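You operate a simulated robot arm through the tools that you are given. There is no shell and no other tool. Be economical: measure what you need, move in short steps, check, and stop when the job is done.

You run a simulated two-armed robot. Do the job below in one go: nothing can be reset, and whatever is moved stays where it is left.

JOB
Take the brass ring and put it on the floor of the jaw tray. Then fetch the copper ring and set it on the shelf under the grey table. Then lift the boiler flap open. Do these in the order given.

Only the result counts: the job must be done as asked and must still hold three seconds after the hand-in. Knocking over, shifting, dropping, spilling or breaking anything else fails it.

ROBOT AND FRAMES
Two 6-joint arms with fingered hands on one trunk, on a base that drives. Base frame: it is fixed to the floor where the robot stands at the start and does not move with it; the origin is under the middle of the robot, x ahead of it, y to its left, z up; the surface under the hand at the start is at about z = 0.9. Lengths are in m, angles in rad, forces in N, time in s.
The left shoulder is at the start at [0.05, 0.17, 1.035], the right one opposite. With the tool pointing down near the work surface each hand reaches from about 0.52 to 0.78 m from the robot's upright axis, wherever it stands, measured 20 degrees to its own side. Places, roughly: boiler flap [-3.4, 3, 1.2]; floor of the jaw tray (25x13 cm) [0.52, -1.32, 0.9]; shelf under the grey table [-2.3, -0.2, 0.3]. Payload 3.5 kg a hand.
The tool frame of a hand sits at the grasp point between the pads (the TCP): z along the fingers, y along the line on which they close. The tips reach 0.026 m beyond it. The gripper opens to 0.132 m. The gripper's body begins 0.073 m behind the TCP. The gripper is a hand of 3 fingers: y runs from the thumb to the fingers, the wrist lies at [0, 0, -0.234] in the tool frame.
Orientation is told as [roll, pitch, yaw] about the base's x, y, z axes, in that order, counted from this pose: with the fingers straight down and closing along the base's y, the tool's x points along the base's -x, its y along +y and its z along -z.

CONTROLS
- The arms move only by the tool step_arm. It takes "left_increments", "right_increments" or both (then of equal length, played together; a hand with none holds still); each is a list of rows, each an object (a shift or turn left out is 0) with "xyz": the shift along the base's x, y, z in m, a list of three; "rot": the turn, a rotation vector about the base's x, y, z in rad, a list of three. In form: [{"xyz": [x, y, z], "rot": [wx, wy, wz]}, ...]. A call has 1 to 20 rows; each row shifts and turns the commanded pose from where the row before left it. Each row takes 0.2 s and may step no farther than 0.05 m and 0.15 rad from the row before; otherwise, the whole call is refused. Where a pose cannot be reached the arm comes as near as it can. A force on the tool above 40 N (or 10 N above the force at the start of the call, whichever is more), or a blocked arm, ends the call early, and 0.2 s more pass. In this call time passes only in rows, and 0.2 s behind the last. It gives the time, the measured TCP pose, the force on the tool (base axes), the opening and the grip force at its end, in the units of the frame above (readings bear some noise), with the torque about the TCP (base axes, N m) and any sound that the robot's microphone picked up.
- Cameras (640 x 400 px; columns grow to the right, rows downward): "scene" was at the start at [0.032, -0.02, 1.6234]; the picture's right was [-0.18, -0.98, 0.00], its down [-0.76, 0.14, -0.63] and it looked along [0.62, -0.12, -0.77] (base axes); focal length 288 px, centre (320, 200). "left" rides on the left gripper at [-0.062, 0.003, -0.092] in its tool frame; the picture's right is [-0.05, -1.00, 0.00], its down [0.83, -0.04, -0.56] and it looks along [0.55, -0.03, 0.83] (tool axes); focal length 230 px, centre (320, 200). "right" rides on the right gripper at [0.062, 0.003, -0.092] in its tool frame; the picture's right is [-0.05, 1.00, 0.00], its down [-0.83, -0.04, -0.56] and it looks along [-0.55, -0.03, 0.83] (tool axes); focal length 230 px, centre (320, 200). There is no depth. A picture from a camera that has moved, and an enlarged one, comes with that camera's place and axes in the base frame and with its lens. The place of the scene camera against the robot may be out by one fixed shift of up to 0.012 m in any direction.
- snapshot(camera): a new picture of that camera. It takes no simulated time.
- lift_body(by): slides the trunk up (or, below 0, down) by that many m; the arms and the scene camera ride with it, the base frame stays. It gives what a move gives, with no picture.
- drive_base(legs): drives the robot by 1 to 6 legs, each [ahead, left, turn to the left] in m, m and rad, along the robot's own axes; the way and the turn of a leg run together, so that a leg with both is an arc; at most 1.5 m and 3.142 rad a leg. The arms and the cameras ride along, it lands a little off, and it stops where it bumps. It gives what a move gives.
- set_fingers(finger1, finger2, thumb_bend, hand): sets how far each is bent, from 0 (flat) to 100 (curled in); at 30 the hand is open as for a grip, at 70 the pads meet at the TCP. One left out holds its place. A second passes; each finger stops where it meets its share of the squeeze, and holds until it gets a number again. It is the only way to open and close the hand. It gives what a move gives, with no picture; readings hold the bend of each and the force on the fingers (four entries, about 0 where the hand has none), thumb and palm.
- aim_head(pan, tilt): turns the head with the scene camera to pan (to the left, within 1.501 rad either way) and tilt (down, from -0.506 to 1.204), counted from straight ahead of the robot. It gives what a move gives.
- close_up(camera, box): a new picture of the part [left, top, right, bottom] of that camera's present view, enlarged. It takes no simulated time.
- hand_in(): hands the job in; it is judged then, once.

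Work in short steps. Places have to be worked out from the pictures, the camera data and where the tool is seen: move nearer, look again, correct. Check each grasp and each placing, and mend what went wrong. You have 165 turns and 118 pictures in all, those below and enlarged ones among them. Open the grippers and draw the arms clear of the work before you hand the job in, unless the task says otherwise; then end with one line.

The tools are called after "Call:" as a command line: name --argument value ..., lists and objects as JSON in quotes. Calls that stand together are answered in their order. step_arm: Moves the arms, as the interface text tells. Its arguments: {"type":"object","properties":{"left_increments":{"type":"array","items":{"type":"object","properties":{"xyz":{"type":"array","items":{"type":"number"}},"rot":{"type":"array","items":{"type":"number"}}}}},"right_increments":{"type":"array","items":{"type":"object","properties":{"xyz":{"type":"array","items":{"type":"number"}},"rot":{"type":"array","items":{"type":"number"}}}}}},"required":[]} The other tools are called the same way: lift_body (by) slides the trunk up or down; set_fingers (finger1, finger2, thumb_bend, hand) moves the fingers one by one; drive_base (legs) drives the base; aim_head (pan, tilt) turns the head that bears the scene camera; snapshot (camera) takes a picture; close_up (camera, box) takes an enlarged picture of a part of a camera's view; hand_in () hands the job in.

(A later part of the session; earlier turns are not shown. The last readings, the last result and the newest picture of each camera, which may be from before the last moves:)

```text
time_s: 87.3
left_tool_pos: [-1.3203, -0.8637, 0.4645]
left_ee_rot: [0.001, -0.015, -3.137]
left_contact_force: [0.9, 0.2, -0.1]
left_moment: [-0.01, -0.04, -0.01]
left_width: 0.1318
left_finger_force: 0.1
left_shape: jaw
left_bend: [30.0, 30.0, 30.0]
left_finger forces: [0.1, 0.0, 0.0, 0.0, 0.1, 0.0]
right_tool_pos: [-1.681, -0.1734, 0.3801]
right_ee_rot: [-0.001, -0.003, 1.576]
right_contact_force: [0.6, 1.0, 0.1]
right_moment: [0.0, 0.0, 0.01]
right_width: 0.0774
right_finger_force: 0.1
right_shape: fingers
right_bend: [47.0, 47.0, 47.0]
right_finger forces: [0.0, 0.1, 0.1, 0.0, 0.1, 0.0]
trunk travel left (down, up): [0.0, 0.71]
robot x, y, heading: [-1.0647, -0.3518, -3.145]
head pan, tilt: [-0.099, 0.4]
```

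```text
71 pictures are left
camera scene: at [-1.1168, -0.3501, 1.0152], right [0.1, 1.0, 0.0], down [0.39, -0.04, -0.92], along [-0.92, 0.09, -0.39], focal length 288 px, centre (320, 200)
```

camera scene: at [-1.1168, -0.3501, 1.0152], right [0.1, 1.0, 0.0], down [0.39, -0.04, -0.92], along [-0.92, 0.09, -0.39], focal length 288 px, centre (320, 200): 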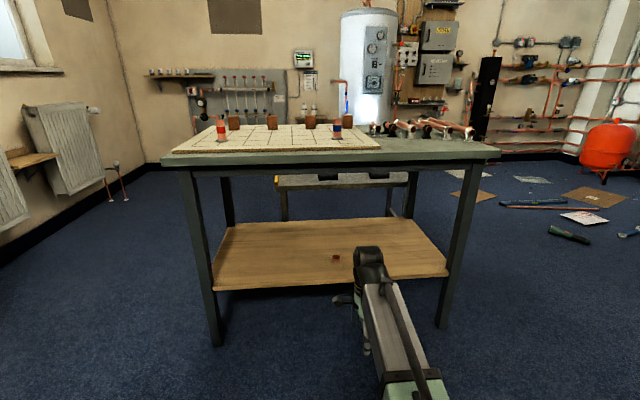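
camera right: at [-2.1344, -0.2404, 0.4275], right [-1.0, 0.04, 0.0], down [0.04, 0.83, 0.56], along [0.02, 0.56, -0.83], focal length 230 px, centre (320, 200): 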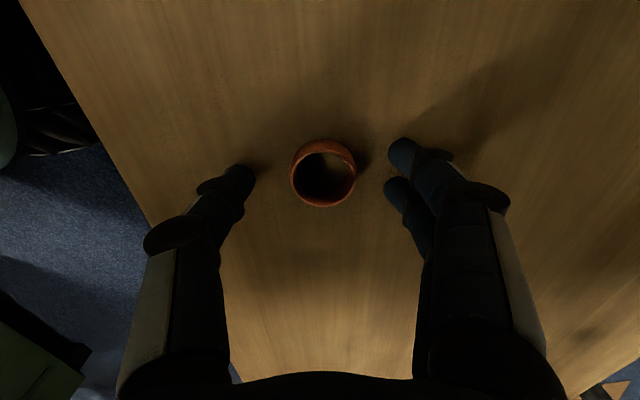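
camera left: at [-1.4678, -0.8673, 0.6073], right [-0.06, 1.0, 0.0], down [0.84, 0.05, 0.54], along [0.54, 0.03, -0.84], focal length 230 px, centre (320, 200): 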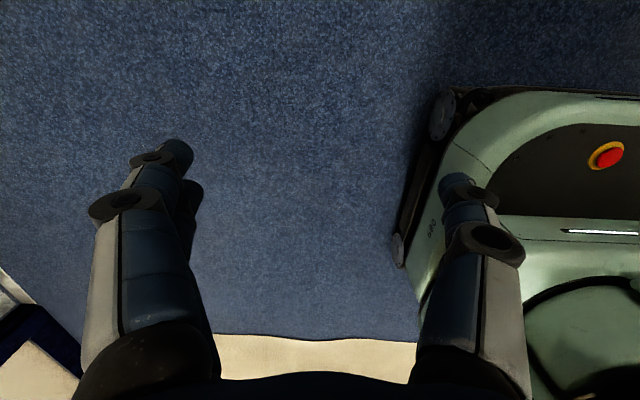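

The ring is on the shelf. I raise the trunk and look toward the boiler flap at [-3.4, 3, 1.2].

Call:
lift_body --by 0.4

Call:
lift_body --by 0.25

Call:
aim_head --pan -1.0 --tilt 0.25

Call:
snapshot --camera "scene"

```text
time_s: 91.1
left_tool_pos: [-1.3199, -0.8619, 0.8636]
left_ee_rot: [-0.001, -0.015, -3.14]
left_contact_force: [0.6, 0.7, -0.2]
left_moment: [-0.03, -0.02, 0.03]
left_width: 0.1318
left_finger_force: 0.0
left_shape: jaw
left_bend: [30.0, 30.0, 30.0]
left_finger forces: [0.1, 0.1, 0.1, 0.0, 0.0, 0.0]
right_tool_pos: [-1.681, -0.1733, 0.7813]
right_ee_rot: [0.001, -0.004, 1.576]
right_contact_force: [0.0, -0.3, -0.2]
right_moment: [0.02, 0.0, 0.03]
right_width: 0.0774
right_finger_force: 0.1
right_shape: fingers
right_bend: [47.0, 47.0, 47.0]
right_finger forces: [0.0, 0.0, 0.1, 0.1, 0.0, 0.1]
trunk travel left (down, up): [-0.4, 0.31]
robot x, y, heading: [-1.0636, -0.3548, -3.138]
head pan, tilt: [-0.099, 0.4]
```

```text
time_s: 93.7
left_tool_pos: [-1.3219, -0.8626, 1.1151]
left_ee_rot: [-0.001, -0.016, -3.137]
left_contact_force: [0.2, 0.0, -0.1]
left_moment: [0.02, 0.0, -0.02]
left_width: 0.132
left_finger_force: 0.0
left_shape: jaw
left_bend: [30.0, 30.0, 30.0]
left_finger forces: [0.0, 0.0, 0.1, 0.0, 0.0, 0.1]
right_tool_pos: [-1.6803, -0.1739, 1.0296]
right_ee_rot: [0.0, -0.003, 1.578]
right_contact_force: [0.0, 0.3, 0.8]
right_moment: [0.01, 0.0, -0.03]
right_width: 0.0774
right_finger_force: 0.1
right_shape: fingers
right_bend: [47.0, 47.0, 47.0]
right_finger forces: [0.0, 0.0, 0.0, 0.1, 0.0, 0.0]
trunk travel left (down, up): [-0.65, 0.06]
robot x, y, heading: [-1.0616, -0.3544, -3.139]
head pan, tilt: [-0.099, 0.4]
```

```text
time_s: 94.9
left_tool_pos: [-1.321, -0.8631, 1.1141]
left_ee_rot: [0.0, -0.015, -3.138]
left_contact_force: [0.0, 0.4, 0.4]
left_moment: [-0.01, -0.02, 0.02]
left_width: 0.1315
left_finger_force: 0.0
left_shape: jaw
left_bend: [30.0, 30.0, 30.0]
left_finger forces: [0.0, 0.0, 0.0, 0.0, 0.0, 0.1]
right_tool_pos: [-1.6815, -0.1739, 1.0304]
right_ee_rot: [0.0, -0.004, 1.576]
right_contact_force: [-0.2, -1.0, -0.2]
right_moment: [-0.03, 0.03, -0.01]
right_width: 0.0773
right_finger_force: 0.1
right_shape: fingers
right_bend: [47.0, 47.0, 47.0]
right_finger forces: [0.0, 0.1, 0.1, 0.1, 0.0, 0.1]
trunk travel left (down, up): [-0.65, 0.06]
robot x, y, heading: [-1.0621, -0.3483, -3.136]
head pan, tilt: [-1.0, 0.25]
```

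```text
70 pictures are left
camera scene: at [-1.0754, -0.2807, 1.6792], right [0.84, 0.54, 0.0], down [0.13, -0.21, -0.97], along [-0.53, 0.81, -0.25], focal length 288 px, centre (320, 200)
```

scene: 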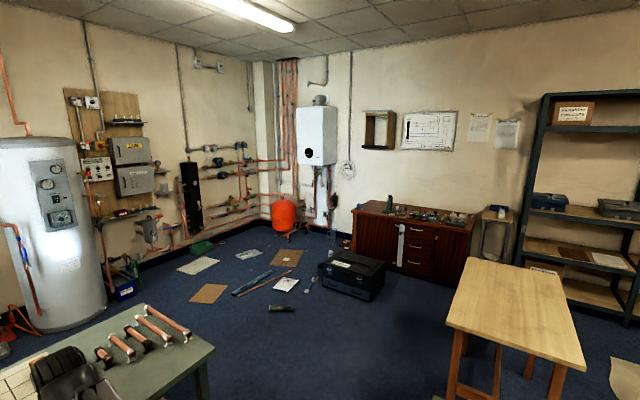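

The boiler is the white box on the far wall. I zoom in on it and on the floor clutter to plan the path.

Call:
close_up --camera "scene" --box '[240, 70, 400, 170]'

Call:
close_up --camera "scene" --box '[150, 150, 480, 356]'

```text
4.00 times, centred on (320, 120) of scene
camera zoom: at [-1.0754, -0.2807, 1.6792], right [0.84, 0.54, 0.0], down [0.13, -0.21, -0.97], along [-0.53, 0.81, -0.25], focal length 1154 px, centre (320, 520)
```

zoom: 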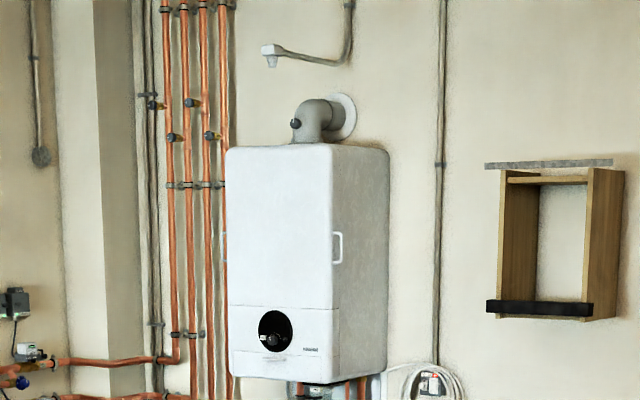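

```text
1.94 times, centred on (315, 253) of scene
camera zoom: at [-1.0754, -0.2807, 1.6792], right [0.84, 0.54, 0.0], down [0.13, -0.21, -0.97], along [-0.53, 0.81, -0.25], focal length 559 px, centre (330, 97)
```

zoom: 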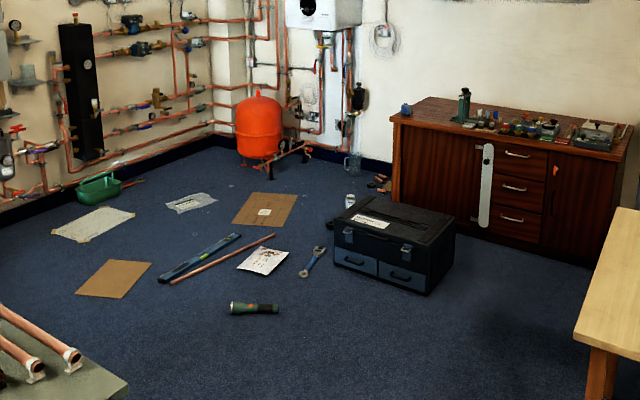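

The flap is the boiler's lower front panel. To get there I must pass between the grey table and the green box; I look down at that corridor.

Call:
aim_head --pan -0.85 --tilt 0.85

Call:
snapshot --camera "scene"

Call:
snapshot --camera "right"

```text
time_s: 95.9
left_tool_pos: [-1.3208, -0.8619, 1.1153]
left_ee_rot: [-0.001, -0.015, -3.138]
left_contact_force: [-0.9, 0.4, 0.4]
left_moment: [0.02, 0.0, 0.01]
left_width: 0.132
left_finger_force: 0.2
left_shape: jaw
left_bend: [30.0, 30.0, 30.0]
left_finger forces: [0.0, 0.0, 0.0, 0.1, 0.0, 0.0]
right_tool_pos: [-1.6819, -0.174, 1.0311]
right_ee_rot: [-0.001, -0.003, 1.576]
right_contact_force: [-0.8, 0.5, -0.4]
right_moment: [0.01, -0.01, 0.0]
right_width: 0.0774
right_finger_force: 0.1
right_shape: fingers
right_bend: [47.0, 47.0, 47.0]
right_finger forces: [0.0, 0.1, 0.0, 0.0, 0.1, 0.0]
trunk travel left (down, up): [-0.65, 0.06]
robot x, y, heading: [-1.0623, -0.3502, -3.135]
head pan, tilt: [-0.85, 0.85]
```

```text
67 pictures are left
camera scene: at [-1.0764, -0.3004, 1.6262], right [0.75, 0.66, 0.0], down [0.5, -0.56, -0.66], along [-0.44, 0.49, -0.75], focal length 288 px, centre (320, 200)
```

scene: 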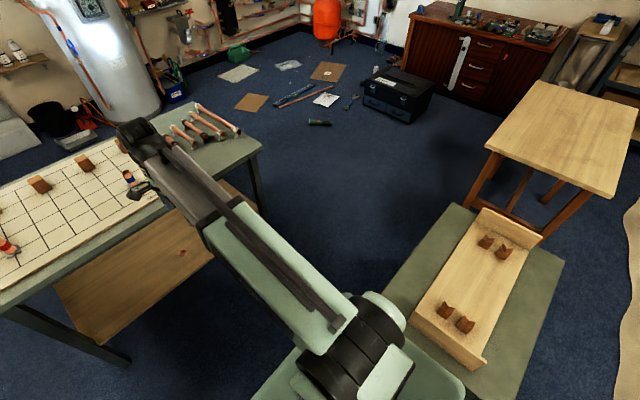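

```text
66 pictures are left
camera right: at [-1.6842, -0.2362, 1.1229], right [-1.0, 0.05, 0.0], down [0.04, 0.83, 0.56], along [0.03, 0.56, -0.83], focal length 230 px, centre (320, 200)
```

right: 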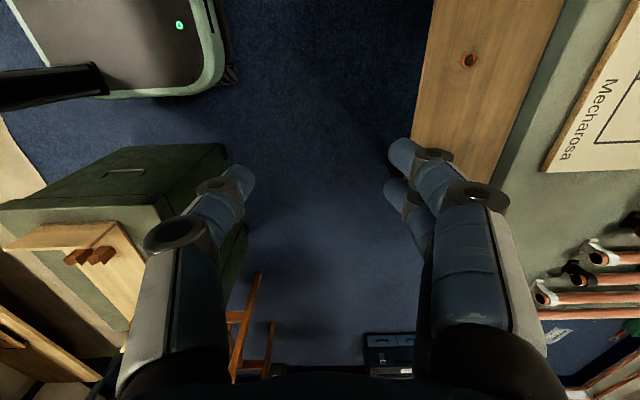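

The corridor is x −2.02…−1.20 (box y 0.15–0.82, wooden table x>−1.22). I go through its middle: forward, turn right to face +y, then ahead.

Call:
drive_base --legs '[[0.46, 0, 0], [0, 0, -1.57]]'

Call:
aim_head --pan 0.3 --tilt 0.6

Call:
snapshot --camera "scene"

```text
time_s: 102.5
left_tool_pos: [-2.0287, -0.0889, 1.1138]
left_ee_rot: [0.001, -0.015, 1.563]
left_contact_force: [-0.6, 0.1, 0.2]
left_moment: [0.01, -0.04, 0.01]
left_width: 0.132
left_finger_force: 0.0
left_shape: jaw
left_bend: [30.0, 30.0, 30.0]
left_finger forces: [0.0, 0.0, 0.0, 0.1, 0.1, 0.0]
right_tool_pos: [-1.3362, 0.2629, 1.031]
right_ee_rot: [-0.001, -0.005, -0.007]
right_contact_force: [-0.4, -0.6, -0.4]
right_moment: [0.02, -0.03, 0.0]
right_width: 0.0774
right_finger_force: 0.0
right_shape: fingers
right_bend: [47.0, 47.0, 47.0]
right_finger forces: [0.1, 0.0, 0.1, 0.1, 0.0, 0.0]
trunk travel left (down, up): [-0.65, 0.06]
robot x, y, heading: [-1.5234, -0.3554, 1.556]
head pan, tilt: [-0.85, 0.85]
```

```text
time_s: 103.9
left_tool_pos: [-2.0291, -0.088, 1.1141]
left_ee_rot: [-0.001, -0.017, 1.562]
left_contact_force: [0.6, 0.8, 0.3]
left_moment: [-0.01, 0.01, -0.01]
left_width: 0.1319
left_finger_force: 0.0
left_shape: jaw
left_bend: [30.0, 30.0, 30.0]
left_finger forces: [0.1, 0.0, 0.0, 0.0, 0.1, 0.0]
right_tool_pos: [-1.3355, 0.2627, 1.0305]
right_ee_rot: [0.0, -0.002, -0.007]
right_contact_force: [-0.2, -0.7, 0.1]
right_moment: [0.0, -0.02, -0.02]
right_width: 0.0773
right_finger_force: 0.0
right_shape: fingers
right_bend: [47.0, 47.0, 47.0]
right_finger forces: [0.0, 0.1, 0.0, 0.1, 0.1, 0.0]
trunk travel left (down, up): [-0.65, 0.06]
robot x, y, heading: [-1.522, -0.3514, 1.562]
head pan, tilt: [0.3, 0.6]
```

```text
65 pictures are left
camera scene: at [-1.5521, -0.3156, 1.647], right [0.96, 0.29, 0.0], down [0.16, -0.54, -0.82], along [-0.24, 0.79, -0.57], focal length 288 px, centre (320, 200)
```

scene: 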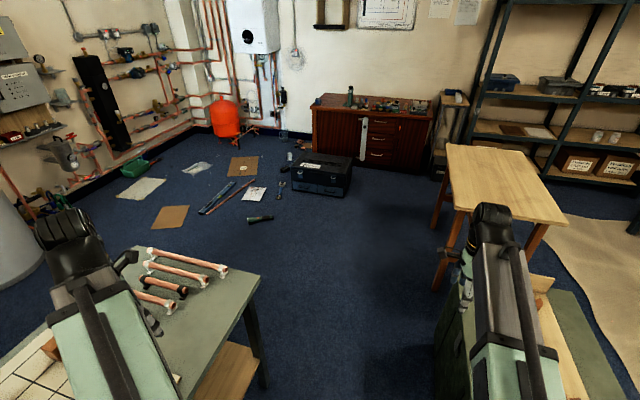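

Clear. I shift slightly left and drive ahead to y≈1.05, then look at the boiler area.

Call:
drive_base --legs '[[0, 0.08, 0], [1.4, 0, 0.0]]'

Call:
aim_head --pan 0.8 --tilt 0.55

Call:
snapshot --camera "scene"

```text
time_s: 111.6
left_tool_pos: [-2.0809, 1.3393, 1.1147]
left_ee_rot: [0.0, -0.016, 1.548]
left_contact_force: [0.2, 1.1, -0.5]
left_moment: [-0.01, 0.02, 0.03]
left_width: 0.1316
left_finger_force: 0.1
left_shape: jaw
left_bend: [30.0, 30.0, 30.0]
left_finger forces: [0.1, 0.1, 0.1, 0.0, 0.0, 0.0]
right_tool_pos: [-1.3813, 1.6805, 1.0302]
right_ee_rot: [-0.002, -0.002, -0.022]
right_contact_force: [-0.5, 0.4, 0.0]
right_moment: [0.01, 0.02, 0.0]
right_width: 0.0771
right_finger_force: 0.0
right_shape: fingers
right_bend: [47.0, 47.0, 47.0]
right_finger forces: [0.0, 0.0, 0.0, 0.0, 0.0, 0.1]
trunk travel left (down, up): [-0.65, 0.06]
robot x, y, heading: [-1.5788, 1.0657, 1.544]
head pan, tilt: [0.3, 0.6]
```

```text
time_s: 112.5
left_tool_pos: [-2.0809, 1.3391, 1.1142]
left_ee_rot: [0.0, -0.016, 1.549]
left_contact_force: [0.0, 0.2, 0.3]
left_moment: [0.04, 0.03, 0.0]
left_width: 0.1318
left_finger_force: 0.0
left_shape: jaw
left_bend: [30.0, 30.0, 30.0]
left_finger forces: [0.0, 0.0, 0.1, 0.0, 0.0, 0.1]
right_tool_pos: [-1.3815, 1.6794, 1.0302]
right_ee_rot: [0.001, -0.004, -0.021]
right_contact_force: [-0.1, 0.1, 0.7]
right_moment: [0.02, 0.01, 0.01]
right_width: 0.0774
right_finger_force: 0.1
right_shape: fingers
right_bend: [47.0, 47.0, 47.0]
right_finger forces: [0.0, 0.0, 0.0, 0.1, 0.1, 0.0]
trunk travel left (down, up): [-0.65, 0.06]
robot x, y, heading: [-1.5805, 1.068, 1.545]
head pan, tilt: [0.799, 0.55]
```

```text
64 pictures are left
camera scene: at [-1.6455, 1.0838, 1.6515], right [0.71, 0.7, 0.0], down [0.37, -0.37, -0.85], along [-0.6, 0.61, -0.52], focal length 288 px, centre (320, 200)
```

scene: 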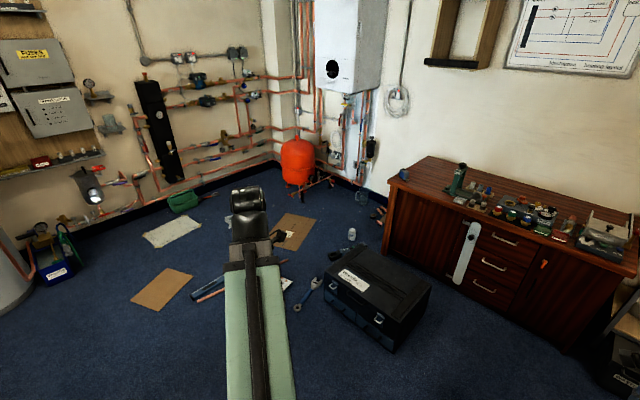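

Floor clutter: wrench, level and pipe lie east of x≈−3.2; a route west along y≈0.9 to x≈−3.6, then north, avoids them. I start it.

Call:
drive_base --legs '[[0, 0.3, 0], [0, 0, 1.6], [0.9, 0.2, 0]]'

Call:
aim_head --pan -0.5 --tilt 0.65

Call:
snapshot --camera "scene"

```text
time_s: 122.9
left_tool_pos: [-3.035, 0.3675, 1.1142]
left_ee_rot: [0.001, -0.014, 3.141]
left_contact_force: [-0.4, -0.5, -0.1]
left_moment: [-0.01, 0.02, -0.01]
left_width: 0.1319
left_finger_force: 0.0
left_shape: jaw
left_bend: [30.0, 30.0, 30.0]
left_finger forces: [0.0, 0.1, 0.1, 0.0, 0.0, 0.1]
right_tool_pos: [-3.3897, 1.0584, 1.0309]
right_ee_rot: [-0.001, -0.004, 1.571]
right_contact_force: [0.6, 0.3, -0.4]
right_moment: [0.0, -0.01, 0.02]
right_width: 0.0772
right_finger_force: 0.1
right_shape: fingers
right_bend: [47.0, 47.0, 47.0]
right_finger forces: [0.0, 0.0, 0.0, 0.0, 0.0, 0.0]
trunk travel left (down, up): [-0.65, 0.06]
robot x, y, heading: [-2.7729, 0.8728, 3.141]
head pan, tilt: [0.799, 0.55]
```

```text
time_s: 124.3
left_tool_pos: [-3.0346, 0.3683, 1.1143]
left_ee_rot: [0.0, -0.015, 3.139]
left_contact_force: [0.1, 0.1, -0.6]
left_moment: [-0.01, 0.0, 0.03]
left_width: 0.132
left_finger_force: 0.0
left_shape: jaw
left_bend: [30.0, 30.0, 30.0]
left_finger forces: [0.0, 0.1, 0.0, 0.0, 0.0, 0.1]
right_tool_pos: [-3.3902, 1.0581, 1.0301]
right_ee_rot: [0.0, -0.003, 1.571]
right_contact_force: [-1.1, 0.4, -0.6]
right_moment: [-0.01, 0.02, -0.01]
right_width: 0.0776
right_finger_force: 0.0
right_shape: fingers
right_bend: [47.0, 47.0, 47.0]
right_finger forces: [0.1, 0.1, 0.0, 0.0, 0.1, 0.0]
trunk travel left (down, up): [-0.65, 0.06]
robot x, y, heading: [-2.768, 0.8744, 3.139]
head pan, tilt: [-0.499, 0.649]
```

```text
63 pictures are left
camera scene: at [-2.8106, 0.9113, 1.6427], right [0.48, 0.88, 0.0], down [0.53, -0.29, -0.8], along [-0.7, 0.38, -0.6], focal length 288 px, centre (320, 200)
```

scene: 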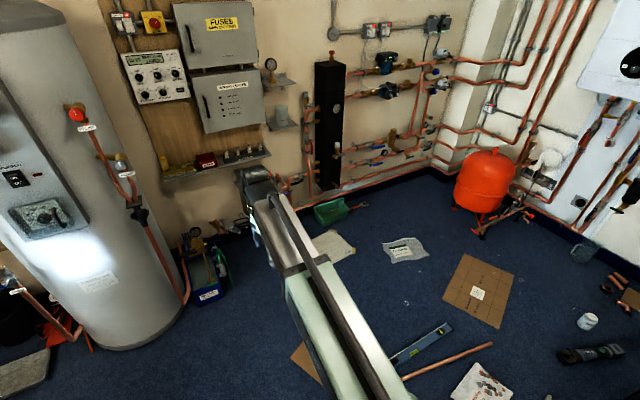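

The route geometry is confirmed (level's west edge x≈−3.26, cardboard in front of the boiler). Now a look at the boiler flap itself.

Call:
aim_head --pan -1.25 --tilt 0.15

Call:
snapshot --camera "scene"

Call:
close_up --camera "scene" --box '[180, 130, 340, 290]'

```text
time_s: 125.4
left_tool_pos: [-3.0334, 0.3675, 1.1139]
left_ee_rot: [-0.001, -0.017, 3.139]
left_contact_force: [0.0, -0.8, 0.1]
left_moment: [-0.03, 0.02, -0.02]
left_width: 0.1319
left_finger_force: 0.0
left_shape: jaw
left_bend: [30.0, 30.0, 30.0]
left_finger forces: [0.1, 0.1, 0.1, 0.0, 0.0, 0.1]
right_tool_pos: [-3.3899, 1.0589, 1.0305]
right_ee_rot: [0.0, -0.004, 1.571]
right_contact_force: [0.3, 0.4, -0.6]
right_moment: [0.01, 0.02, 0.02]
right_width: 0.0773
right_finger_force: 0.1
right_shape: fingers
right_bend: [47.0, 47.0, 47.0]
right_finger forces: [0.0, 0.1, 0.0, 0.0, 0.1, 0.0]
trunk travel left (down, up): [-0.65, 0.06]
robot x, y, heading: [-2.7683, 0.8784, 3.141]
head pan, tilt: [-1.25, 0.15]
```

```text
62 pictures are left
camera scene: at [-2.7636, 0.9577, 1.6884], right [0.95, 0.31, 0.0], down [0.05, -0.14, -0.99], along [-0.31, 0.94, -0.15], focal length 288 px, centre (320, 200)
```

scene: 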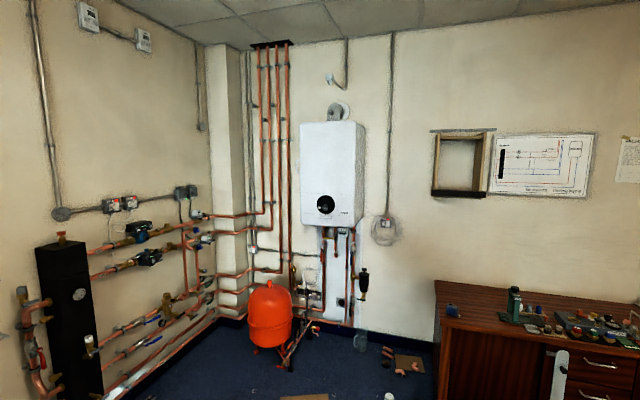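

```text
2.50 times, centred on (260, 210) of scene
camera zoom: at [-2.7636, 0.9577, 1.6884], right [0.95, 0.31, 0.0], down [0.05, -0.14, -0.99], along [-0.31, 0.94, -0.15], focal length 721 px, centre (470, 175)
```

zoom: 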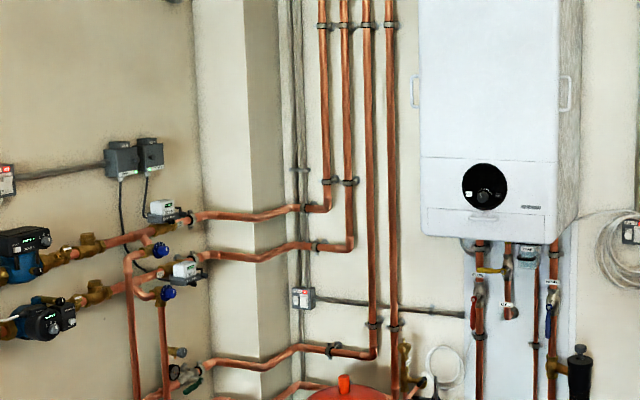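

Flap bottom edge is ~z 1.19, x −3.6…−3.17, front at y≈3.0, evidently hinged at the top. I turn to face +y here, then strafe left to x≈−3.62 (keeping clear of the cylinder).

Call:
drive_base --legs '[[0, 0, -1.57], [0, 0.84, 0]]'

Call:
aim_head --pan 0.0 --tilt 0.7

Call:
snapshot --camera "scene"

```text
time_s: 133.8
left_tool_pos: [-4.1185, 1.159, 1.1148]
left_ee_rot: [0.0, -0.014, 1.555]
left_contact_force: [-0.3, -0.3, -0.2]
left_moment: [0.02, -0.03, 0.01]
left_width: 0.132
left_finger_force: 0.1
left_shape: jaw
left_bend: [30.0, 30.0, 30.0]
left_finger forces: [0.0, 0.1, 0.1, 0.0, 0.0, 0.0]
right_tool_pos: [-3.4233, 1.5041, 1.0311]
right_ee_rot: [0.001, -0.003, -0.015]
right_contact_force: [-0.2, 0.0, -0.3]
right_moment: [-0.02, 0.01, 0.04]
right_width: 0.0775
right_finger_force: 0.0
right_shape: fingers
right_bend: [47.0, 47.0, 47.0]
right_finger forces: [0.0, 0.0, 0.0, 0.0, 0.0, 0.1]
trunk travel left (down, up): [-0.65, 0.06]
robot x, y, heading: [-3.6133, 0.8897, 1.555]
head pan, tilt: [-1.25, 0.15]
```

```text
time_s: 135.2
left_tool_pos: [-4.1189, 1.1582, 1.1151]
left_ee_rot: [0.0, -0.015, 1.554]
left_contact_force: [-0.5, 0.4, 1.0]
left_moment: [0.0, -0.03, -0.02]
left_width: 0.1318
left_finger_force: 0.1
left_shape: jaw
left_bend: [30.0, 30.0, 30.0]
left_finger forces: [0.0, 0.1, 0.0, 0.0, 0.0, 0.1]
right_tool_pos: [-3.4223, 1.5033, 1.0311]
right_ee_rot: [-0.001, -0.004, -0.014]
right_contact_force: [0.2, 0.7, -0.3]
right_moment: [0.03, -0.01, -0.02]
right_width: 0.0775
right_finger_force: 0.1
right_shape: fingers
right_bend: [47.0, 47.0, 47.0]
right_finger forces: [0.0, 0.0, 0.0, 0.2, 0.0, 0.1]
trunk travel left (down, up): [-0.65, 0.06]
robot x, y, heading: [-3.6135, 0.8865, 1.555]
head pan, tilt: [0.0, 0.7]
```

```text
60 pictures are left
camera scene: at [-3.6167, 0.9278, 1.6384], right [1.0, -0.02, 0.0], down [-0.01, -0.64, -0.77], along [0.01, 0.77, -0.64], focal length 288 px, centre (320, 200)
```

scene: 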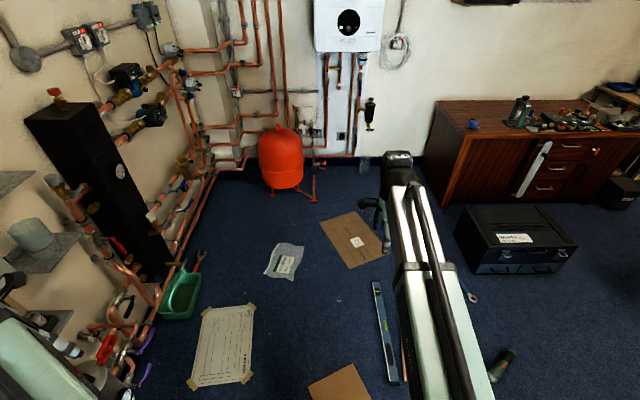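

The way north is between the plastic sheet and the level. I drive ahead 0.75 and study the flap.

Call:
drive_base --legs '[[0.75, 0, 0.015]]'

Call:
aim_head --pan -0.15 --tilt 0.25

Call:
snapshot --camera "scene"

```text
time_s: 139.2
left_tool_pos: [-4.1209, 1.8918, 1.1146]
left_ee_rot: [0.001, -0.016, 1.577]
left_contact_force: [0.0, 0.7, 0.2]
left_moment: [-0.03, 0.02, -0.03]
left_width: 0.1317
left_finger_force: 0.1
left_shape: jaw
left_bend: [30.0, 30.0, 30.0]
left_finger forces: [0.0, 0.0, 0.1, 0.0, 0.1, 0.0]
right_tool_pos: [-3.4335, 2.2541, 1.0314]
right_ee_rot: [-0.001, -0.004, 0.008]
right_contact_force: [-0.1, 0.4, 0.6]
right_moment: [-0.03, 0.0, -0.01]
right_width: 0.0773
right_finger_force: 0.1
right_shape: fingers
right_bend: [47.0, 47.0, 47.0]
right_finger forces: [0.0, 0.0, 0.0, 0.1, 0.0, 0.0]
trunk travel left (down, up): [-0.65, 0.06]
robot x, y, heading: [-3.607, 1.6331, 1.577]
head pan, tilt: [0.0, 0.7]
```

```text
time_s: 140.1
left_tool_pos: [-4.1206, 1.8911, 1.1145]
left_ee_rot: [-0.001, -0.016, 1.577]
left_contact_force: [0.9, -0.5, 0.1]
left_moment: [0.03, 0.0, 0.02]
left_width: 0.1321
left_finger_force: 0.1
left_shape: jaw
left_bend: [30.0, 30.0, 30.0]
left_finger forces: [0.0, 0.0, 0.1, 0.0, 0.0, 0.0]
right_tool_pos: [-3.433, 2.2531, 1.0303]
right_ee_rot: [-0.001, -0.005, 0.008]
right_contact_force: [0.0, 0.0, 0.8]
right_moment: [-0.04, 0.04, 0.0]
right_width: 0.0773
right_finger_force: 0.0
right_shape: fingers
right_bend: [47.0, 47.0, 47.0]
right_finger forces: [0.0, 0.0, 0.1, 0.1, 0.0, 0.0]
trunk travel left (down, up): [-0.65, 0.06]
robot x, y, heading: [-3.6158, 1.6323, 1.578]
head pan, tilt: [-0.15, 0.25]
```

```text
59 pictures are left
camera scene: at [-3.6001, 1.6795, 1.6791], right [0.99, -0.14, 0.0], down [-0.04, -0.25, -0.97], along [0.14, 0.96, -0.25], focal length 288 px, centre (320, 200)
```

scene: 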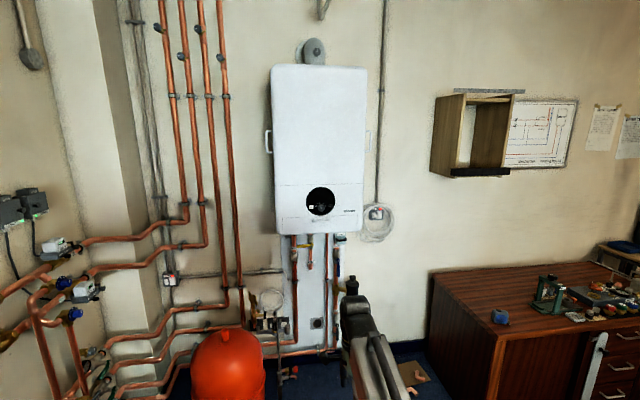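

Call:
close_up --camera "scene" --box '[262, 170, 374, 240]'

```text
5.71 times, centred on (318, 205) of scene
camera zoom: at [-3.6001, 1.6795, 1.6791], right [0.99, -0.14, 0.0], down [-0.04, -0.25, -0.97], along [0.14, 0.96, -0.25], focal length 1648 px, centre (331, 171)
```

zoom: 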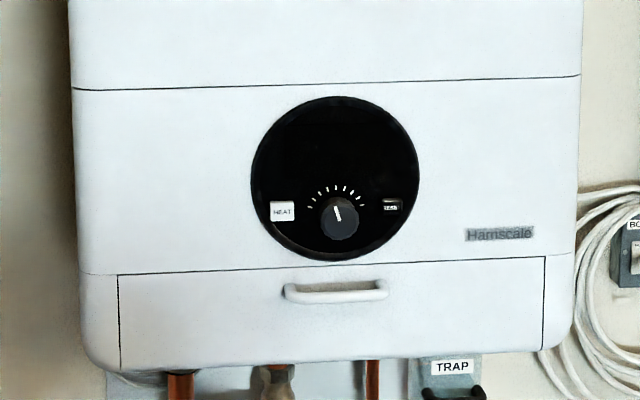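

Now it's clear: the flap is the lower panel (z≈1.15–1.25, 0.35 wide) with a bar handle at about [-3.40, 3.0, 1.215]. I turn the right hand to point at the boiler (+y), fingers above, thumb below.

Call:
step_arm --right_increments '[{"xyz": [0.003, 0.023, 0.0167], "rot": [0.15, 0, 0]}, {"xyz": [0.003, 0.023, 0.0167], "rot": [0.15, 0, 0]}, {"xyz": [0.003, 0.023, 0.0167], "rot": [0.15, 0, 0]}, {"xyz": [0.003, 0.023, 0.0167], "rot": [0.15, 0, 0]}, {"xyz": [0.003, 0.023, 0.0167], "rot": [0.15, 0, 0]}, {"xyz": [0.003, 0.023, 0.0167], "rot": [0.15, 0, 0]}, {"xyz": [0.003, 0.023, 0.0167], "rot": [0.15, 0, 0]}, {"xyz": [0.003, 0.023, 0.0167], "rot": [0.15, 0, 0]}, {"xyz": [0.003, 0.023, 0.0167], "rot": [0.15, 0, 0]}, {"xyz": [0.003, 0.023, 0.0167], "rot": [0.15, 0, 0]}, {"xyz": [0.003, 0.023, 0.0167], "rot": [0.0708, 0, 0]}]'

Call:
snapshot --camera "right"

Call:
snapshot --camera "scene"

```text
time_s: 142.5
left_tool_pos: [-4.1208, 1.8912, 1.1143]
left_ee_rot: [0.0, -0.016, 1.578]
left_contact_force: [0.3, -0.4, 0.7]
left_moment: [-0.07, 0.02, 0.01]
left_width: 0.1319
left_finger_force: 0.1
left_shape: jaw
left_bend: [30.0, 30.0, 30.0]
left_finger forces: [0.0, 0.0, 0.0, 0.1, 0.0, 0.0]
right_tool_pos: [-3.3993, 2.5055, 1.2146]
right_ee_rot: [1.57, -0.009, -0.003]
right_contact_force: [0.2, 0.4, 0.1]
right_moment: [0.01, 0.0, 0.0]
right_width: 0.0772
right_finger_force: 0.1
right_shape: fingers
right_bend: [47.0, 47.0, 47.0]
right_finger forces: [0.0, 0.1, 0.0, 0.0, 0.1, 0.1]
trunk travel left (down, up): [-0.65, 0.06]
robot x, y, heading: [-3.608, 1.6327, 1.577]
head pan, tilt: [-0.15, 0.25]
```

```text
57 pictures are left
camera right: at [-3.4613, 2.4129, 1.2172], right [0.04, 0.0, 1.0], down [0.83, -0.56, -0.04], along [0.56, 0.83, -0.02], focal length 230 px, centre (320, 200)
```

right: 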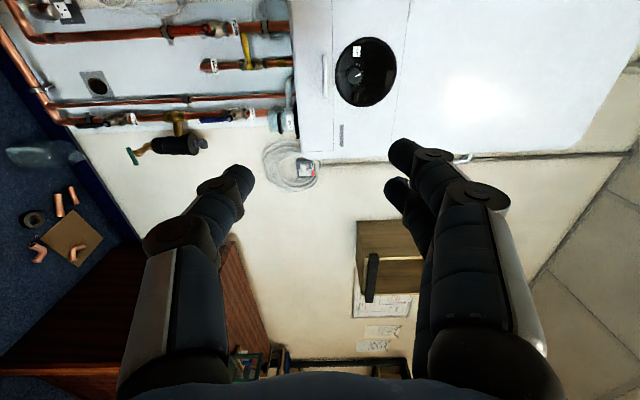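

```text
56 pictures are left
camera scene: at [-3.6, 1.6797, 1.6792], right [0.99, -0.14, 0.0], down [-0.04, -0.24, -0.97], along [0.14, 0.96, -0.25], focal length 288 px, centre (320, 200)
```

scene: 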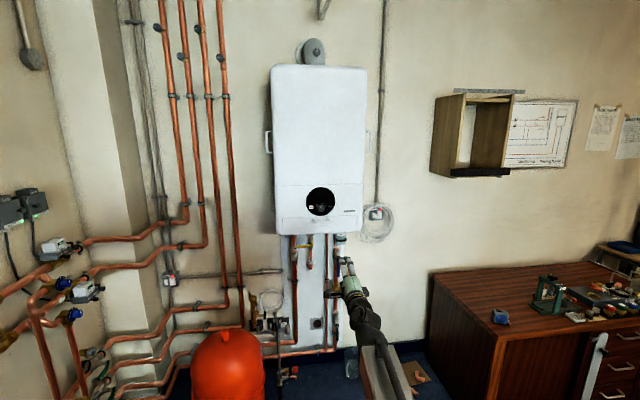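

The handle appears at z≈1.225, x≈−3.40. I raise the hand a little, then drive ahead 0.36 and re-measure.

Call:
drive_base --legs '[[0.36, 0, 0]]'

Call:
snapshot --camera "right"

Call:
snapshot --camera "scene"

```text
time_s: 144.8
left_tool_pos: [-4.1224, 2.251, 1.1143]
left_ee_rot: [0.0, -0.014, 1.577]
left_contact_force: [-0.1, -0.1, -0.8]
left_moment: [-0.02, 0.02, -0.04]
left_width: 0.132
left_finger_force: 0.0
left_shape: jaw
left_bend: [30.0, 30.0, 30.0]
left_finger forces: [0.0, 0.0, 0.1, 0.0, 0.0, 0.0]
right_tool_pos: [-3.4019, 2.8647, 1.2135]
right_ee_rot: [1.57, -0.006, -0.003]
right_contact_force: [-1.3, 0.7, 0.0]
right_moment: [-0.01, 0.02, -0.01]
right_width: 0.0775
right_finger_force: 0.1
right_shape: fingers
right_bend: [47.0, 47.0, 47.0]
right_finger forces: [0.0, 0.0, 0.0, 0.0, 0.1, 0.0]
trunk travel left (down, up): [-0.65, 0.06]
robot x, y, heading: [-3.6136, 1.9889, 1.576]
head pan, tilt: [-0.15, 0.25]
```

```text
55 pictures are left
camera right: at [-3.4638, 2.7719, 1.2167], right [0.04, 0.0, 1.0], down [0.83, -0.56, -0.04], along [0.56, 0.83, -0.03], focal length 230 px, centre (320, 200)
```

right: 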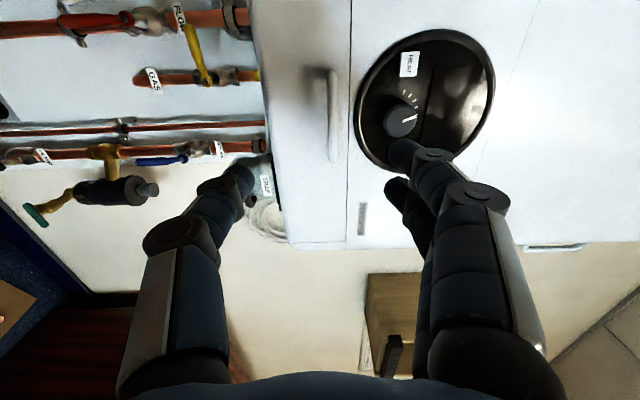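

```text
54 pictures are left
camera scene: at [-3.6022, 2.0395, 1.6791], right [0.99, -0.14, 0.0], down [-0.04, -0.25, -0.97], along [0.14, 0.96, -0.25], focal length 288 px, centre (320, 200)
```

scene: 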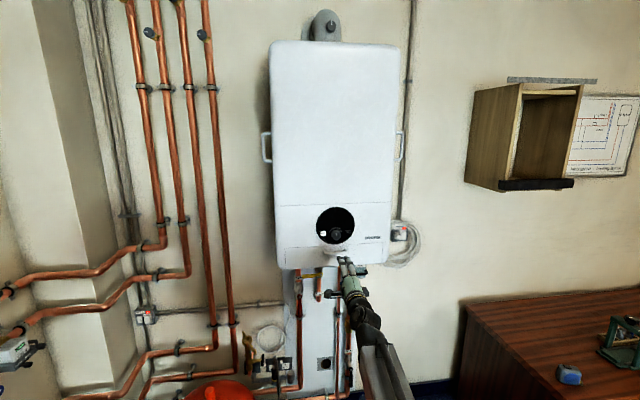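

Triangulated handle bar: [-3.402, 3.02, 1.228], 0.095 long along x. I drive 0.1 more and align the hand's height.

Call:
drive_base --legs '[[0.1, 0, 0]]'

Call:
step_arm --right_increments '[{"xyz": [0, 0, 0.012]}]'

Call:
snapshot --camera "right"

```text
time_s: 146.0
left_tool_pos: [-4.1232, 2.3521, 1.1143]
left_ee_rot: [-0.001, -0.014, 1.58]
left_contact_force: [-1.0, 0.7, 0.1]
left_moment: [-0.05, 0.0, -0.04]
left_width: 0.132
left_finger_force: 0.0
left_shape: jaw
left_bend: [30.0, 30.0, 30.0]
left_finger forces: [0.0, 0.0, 0.0, 0.0, 0.1, 0.1]
right_tool_pos: [-3.4033, 2.9675, 1.2131]
right_ee_rot: [1.567, -0.006, -0.001]
right_contact_force: [-0.1, 0.3, 0.2]
right_moment: [0.04, -0.02, 0.02]
right_width: 0.0775
right_finger_force: 0.1
right_shape: fingers
right_bend: [47.0, 47.0, 47.0]
right_finger forces: [0.1, 0.0, 0.1, 0.0, 0.0, 0.1]
trunk travel left (down, up): [-0.65, 0.06]
robot x, y, heading: [-3.6132, 2.0945, 1.575]
head pan, tilt: [-0.15, 0.25]
```

```text
time_s: 146.4
left_tool_pos: [-4.1237, 2.3517, 1.1155]
left_ee_rot: [0.002, -0.017, 1.579]
left_contact_force: [0.0, -0.1, 0.1]
left_moment: [0.02, 0.0, 0.01]
left_width: 0.1317
left_finger_force: 0.1
left_shape: jaw
left_bend: [30.0, 30.0, 30.0]
left_finger forces: [0.0, 0.0, 0.0, 0.1, 0.0, 0.1]
right_tool_pos: [-3.4029, 2.9663, 1.2264]
right_ee_rot: [1.568, -0.006, -0.002]
right_contact_force: [0.2, -0.4, -0.4]
right_moment: [0.01, 0.0, 0.0]
right_width: 0.0772
right_finger_force: 0.0
right_shape: fingers
right_bend: [47.0, 47.0, 47.0]
right_finger forces: [0.1, 0.0, 0.0, 0.1, 0.0, 0.1]
trunk travel left (down, up): [-0.65, 0.06]
robot x, y, heading: [-3.6122, 2.0926, 1.578]
head pan, tilt: [-0.15, 0.25]
```

```text
53 pictures are left
camera right: at [-3.4652, 2.8725, 1.2291], right [0.04, 0.0, 1.0], down [0.83, -0.56, -0.04], along [0.56, 0.83, -0.03], focal length 230 px, centre (320, 200)
```

right: 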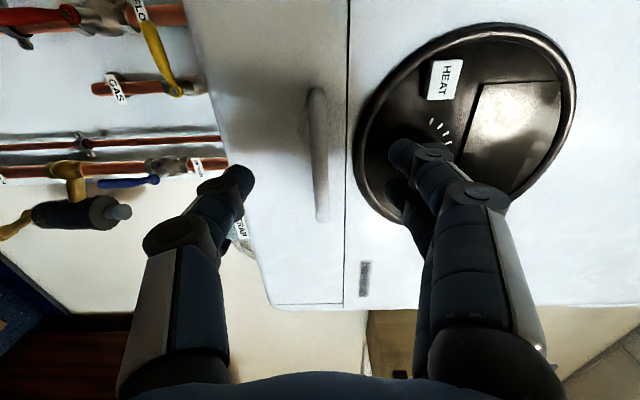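

Handle is exactly at hand height. I narrow the fingers first so they stay clear of the dial knob above, then advance.

Call:
set_fingers --hand "right" --finger1 58 --finger2 58 --thumb_bend 57

Call:
step_arm --right_increments '[{"xyz": [0, 0.012, 0]}, {"xyz": [0, 0.01, 0]}, {"xyz": [0, 0.006, 0]}]'

Call:
snapshot --camera "right"

```text
time_s: 147.4
left_tool_pos: [-4.1228, 2.3518, 1.1143]
left_ee_rot: [0.0, -0.016, 1.578]
left_contact_force: [-0.2, 0.5, 0.1]
left_moment: [0.01, 0.03, 0.0]
left_width: 0.1321
left_finger_force: 0.0
left_shape: jaw
left_bend: [30.0, 30.0, 30.0]
left_finger forces: [0.1, 0.0, 0.0, 0.0, 0.0, 0.1]
right_tool_pos: [-3.4036, 2.9648, 1.2276]
right_ee_rot: [1.57, -0.007, 0.0]
right_contact_force: [0.3, 0.0, -0.5]
right_moment: [0.02, -0.03, 0.02]
right_width: 0.047
right_finger_force: 0.1
right_shape: fingers
right_bend: [57.0, 57.0, 56.0]
right_finger forces: [0.0, 0.1, 0.1, 0.1, 0.0, 0.1]
trunk travel left (down, up): [-0.65, 0.06]
robot x, y, heading: [-3.6103, 2.0935, 1.575]
head pan, tilt: [-0.15, 0.25]
```

```text
time_s: 148.2
left_tool_pos: [-4.1238, 2.3503, 1.1148]
left_ee_rot: [-0.001, -0.017, 1.577]
left_contact_force: [-0.2, 0.1, -0.3]
left_moment: [0.01, 0.01, -0.05]
left_width: 0.1319
left_finger_force: 0.0
left_shape: jaw
left_bend: [30.0, 30.0, 30.0]
left_finger forces: [0.1, 0.1, 0.1, 0.1, 0.0, 0.1]
right_tool_pos: [-3.4031, 2.9939, 1.2276]
right_ee_rot: [1.569, -0.007, -0.002]
right_contact_force: [0.2, -0.4, -0.4]
right_moment: [-0.03, -0.02, -0.01]
right_width: 0.0469
right_finger_force: 0.0
right_shape: fingers
right_bend: [57.0, 57.0, 56.0]
right_finger forces: [0.1, 0.0, 0.0, 0.0, 0.1, 0.1]
trunk travel left (down, up): [-0.65, 0.06]
robot x, y, heading: [-3.6164, 2.0934, 1.578]
head pan, tilt: [-0.15, 0.25]
```

```text
52 pictures are left
camera right: at [-3.465, 2.9002, 1.2298], right [0.04, 0.0, 1.0], down [0.83, -0.56, -0.04], along [0.56, 0.83, -0.03], focal length 230 px, centre (320, 200)
```

right: 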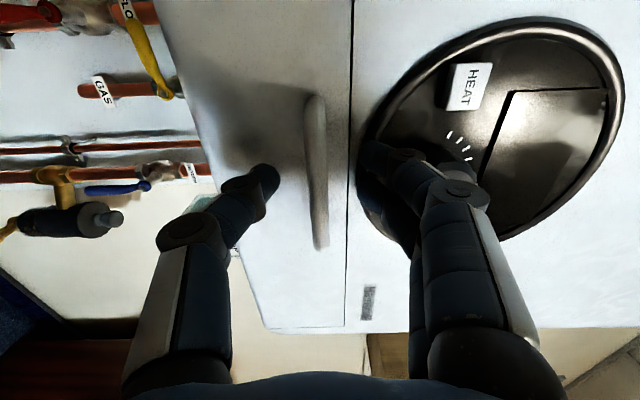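

Bar is centred between thumb and fingers. I advance in small steps up to light contact.

Call:
step_arm --right_increments '[{"xyz": [0, 0.006, -0.002]}, {"xyz": [0, 0.004, 0]}]'

Call:
step_arm --right_increments '[{"xyz": [0, 0.004, 0]}]'

```text
time_s: 148.8
left_tool_pos: [-4.1244, 2.3485, 1.1144]
left_ee_rot: [-0.002, -0.018, 1.576]
left_contact_force: [0.5, 0.4, 0.4]
left_moment: [0.04, 0.0, 0.01]
left_width: 0.1319
left_finger_force: 0.0
left_shape: jaw
left_bend: [30.0, 30.0, 30.0]
left_finger forces: [0.0, 0.0, 0.0, 0.0, 0.0, 0.1]
right_tool_pos: [-3.4039, 2.9982, 1.2263]
right_ee_rot: [1.568, -0.009, -0.001]
right_contact_force: [-1.4, -26.1, -2.2]
right_moment: [-0.64, -0.05, 0.01]
right_width: 0.0468
right_finger_force: 12.7
right_shape: fingers
right_bend: [58.0, 58.0, 57.0]
right_finger forces: [3.2, 2.6, 0.1, 0.0, 19.7, 0.0]
trunk travel left (down, up): [-0.65, 0.06]
robot x, y, heading: [-3.6145, 2.094, 1.573]
head pan, tilt: [-0.15, 0.25]
```

```text
time_s: 149.2
left_tool_pos: [-4.1235, 2.3473, 1.116]
left_ee_rot: [0.001, -0.018, 1.573]
left_contact_force: [0.4, 0.0, -0.8]
left_moment: [-0.01, 0.03, 0.01]
left_width: 0.1318
left_finger_force: 0.1
left_shape: jaw
left_bend: [30.0, 30.0, 30.0]
left_finger forces: [0.0, 0.0, 0.1, 0.0, 0.0, 0.0]
right_tool_pos: [-3.4023, 2.999, 1.2266]
right_ee_rot: [1.571, -0.008, -0.002]
right_contact_force: [-1.7, -26.9, -1.2]
right_moment: [-0.49, 0.02, 0.04]
right_width: 0.0476
right_finger_force: 13.6
right_shape: fingers
right_bend: [58.0, 58.0, 57.0]
right_finger forces: [4.6, 4.1, 0.1, 0.0, 18.9, 0.1]
trunk travel left (down, up): [-0.65, 0.06]
robot x, y, heading: [-3.6139, 2.0931, 1.578]
head pan, tilt: [-0.15, 0.25]
stopped in row 1 (right hand): the force on the tool passed its limit at 43 N (the readings are from after the stop); the commanded pose is now the measured one
```

Tips touch the panel at TCP y≈2.998. I back off 2 mm and close on the bar.

Call:
step_arm --right_increments '[{"xyz": [0, -0.003, 0]}]'

Call:
set_fingers --hand "right" --finger1 72 --finger2 72 --thumb_bend 72

Call:
snapshot --camera "right"

```text
time_s: 149.6
left_tool_pos: [-4.1236, 2.3486, 1.1145]
left_ee_rot: [0.0, -0.017, 1.578]
left_contact_force: [-0.5, 1.2, 0.7]
left_moment: [0.03, 0.04, -0.02]
left_width: 0.1318
left_finger_force: 0.0
left_shape: jaw
left_bend: [30.0, 30.0, 30.0]
left_finger forces: [0.1, 0.0, 0.0, 0.1, 0.0, 0.0]
right_tool_pos: [-3.4015, 2.9997, 1.2247]
right_ee_rot: [1.57, -0.009, -0.003]
right_contact_force: [-0.4, -17.0, -1.3]
right_moment: [-0.29, 0.02, -0.02]
right_width: 0.0472
right_finger_force: 8.3
right_shape: fingers
right_bend: [57.0, 57.0, 57.0]
right_finger forces: [3.1, 2.6, 0.1, 0.0, 11.4, 0.0]
trunk travel left (down, up): [-0.65, 0.06]
robot x, y, heading: [-3.6139, 2.0899, 1.577]
head pan, tilt: [-0.15, 0.25]
```

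```text
time_s: 150.6
left_tool_pos: [-4.1231, 2.3516, 1.1143]
left_ee_rot: [-0.001, -0.014, 1.576]
left_contact_force: [0.4, 0.2, -1.3]
left_moment: [-0.03, 0.04, 0.0]
left_width: 0.1318
left_finger_force: 0.0
left_shape: jaw
left_bend: [30.0, 30.0, 30.0]
left_finger forces: [0.0, 0.0, 0.0, 0.1, 0.1, 0.1]
right_tool_pos: [-3.4024, 3.0015, 1.2249]
right_ee_rot: [1.566, -0.009, -0.002]
right_contact_force: [-0.5, 0.8, -0.1]
right_moment: [0.03, -0.02, -0.03]
right_width: 0.0015
right_finger_force: 0.1
right_shape: fingers
right_bend: [72.0, 72.0, 72.0]
right_finger forces: [0.1, 0.0, 0.0, 0.0, 0.1, 0.1]
trunk travel left (down, up): [-0.65, 0.06]
robot x, y, heading: [-3.6146, 2.0901, 1.575]
head pan, tilt: [-0.15, 0.25]
```

```text
51 pictures are left
camera right: at [-3.4647, 2.9082, 1.2272], right [0.04, 0.0, 1.0], down [0.83, -0.56, -0.04], along [0.56, 0.83, -0.03], focal length 230 px, centre (320, 200)
```

right: 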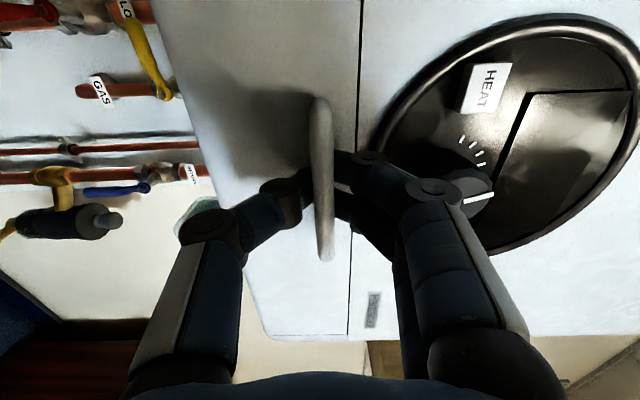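

The digits have closed behind the bar – it's hooked in the loop of thumb and fingers. I pull gently outward and read forces.

Call:
step_arm --right_increments '[{"xyz": [0, -0.008, 0]}, {"xyz": [0, -0.008, 0]}]'

Call:
snapshot --camera "right"

```text
time_s: 151.2
left_tool_pos: [-4.1234, 2.3508, 1.1136]
left_ee_rot: [-0.002, -0.013, 1.576]
left_contact_force: [0.2, 0.1, 0.3]
left_moment: [-0.03, 0.0, 0.02]
left_width: 0.132
left_finger_force: 0.1
left_shape: jaw
left_bend: [30.0, 30.0, 30.0]
left_finger forces: [0.0, 0.0, 0.0, 0.0, 0.0, 0.1]
right_tool_pos: [-3.4022, 2.9855, 1.2234]
right_ee_rot: [1.566, -0.009, -0.003]
right_contact_force: [-0.5, 2.7, -4.1]
right_moment: [0.01, -0.02, 0.03]
right_width: 0.0043
right_finger_force: 2.9
right_shape: fingers
right_bend: [72.0, 72.0, 69.0]
right_finger forces: [0.1, 0.1, 0.0, 0.0, 5.4, 0.0]
trunk travel left (down, up): [-0.65, 0.06]
robot x, y, heading: [-3.612, 2.0927, 1.572]
head pan, tilt: [-0.15, 0.25]
```

```text
50 pictures are left
camera right: at [-3.4647, 2.8925, 1.226], right [0.04, 0.01, 1.0], down [0.83, -0.56, -0.03], along [0.56, 0.83, -0.03], focal length 230 px, centre (320, 200)
```

right: 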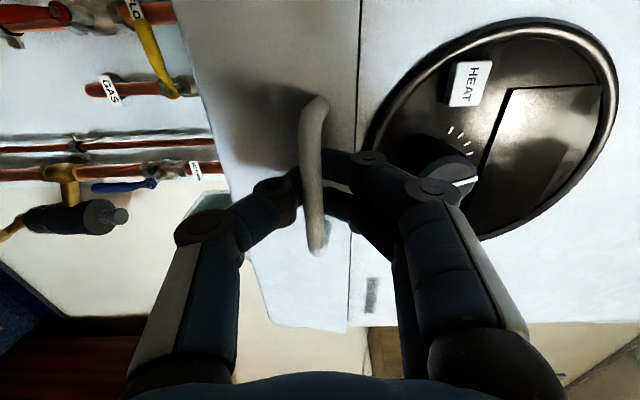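

The bar now bears on the thumb (−z). I check the flap's state with the scene camera.

Call:
close_up --camera "scene" --box '[250, 190, 410, 290]'

```text
4.00 times, centred on (330, 240) of scene
camera zoom: at [-3.6027, 2.1399, 1.6791], right [0.99, -0.14, 0.0], down [-0.04, -0.25, -0.97], along [0.14, 0.96, -0.25], focal length 1154 px, centre (280, 40)
```

zoom: 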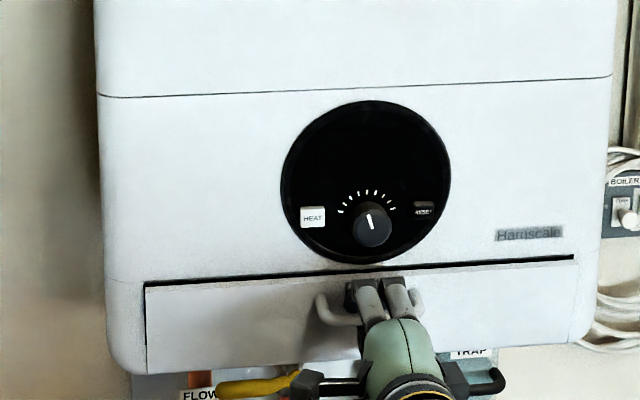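

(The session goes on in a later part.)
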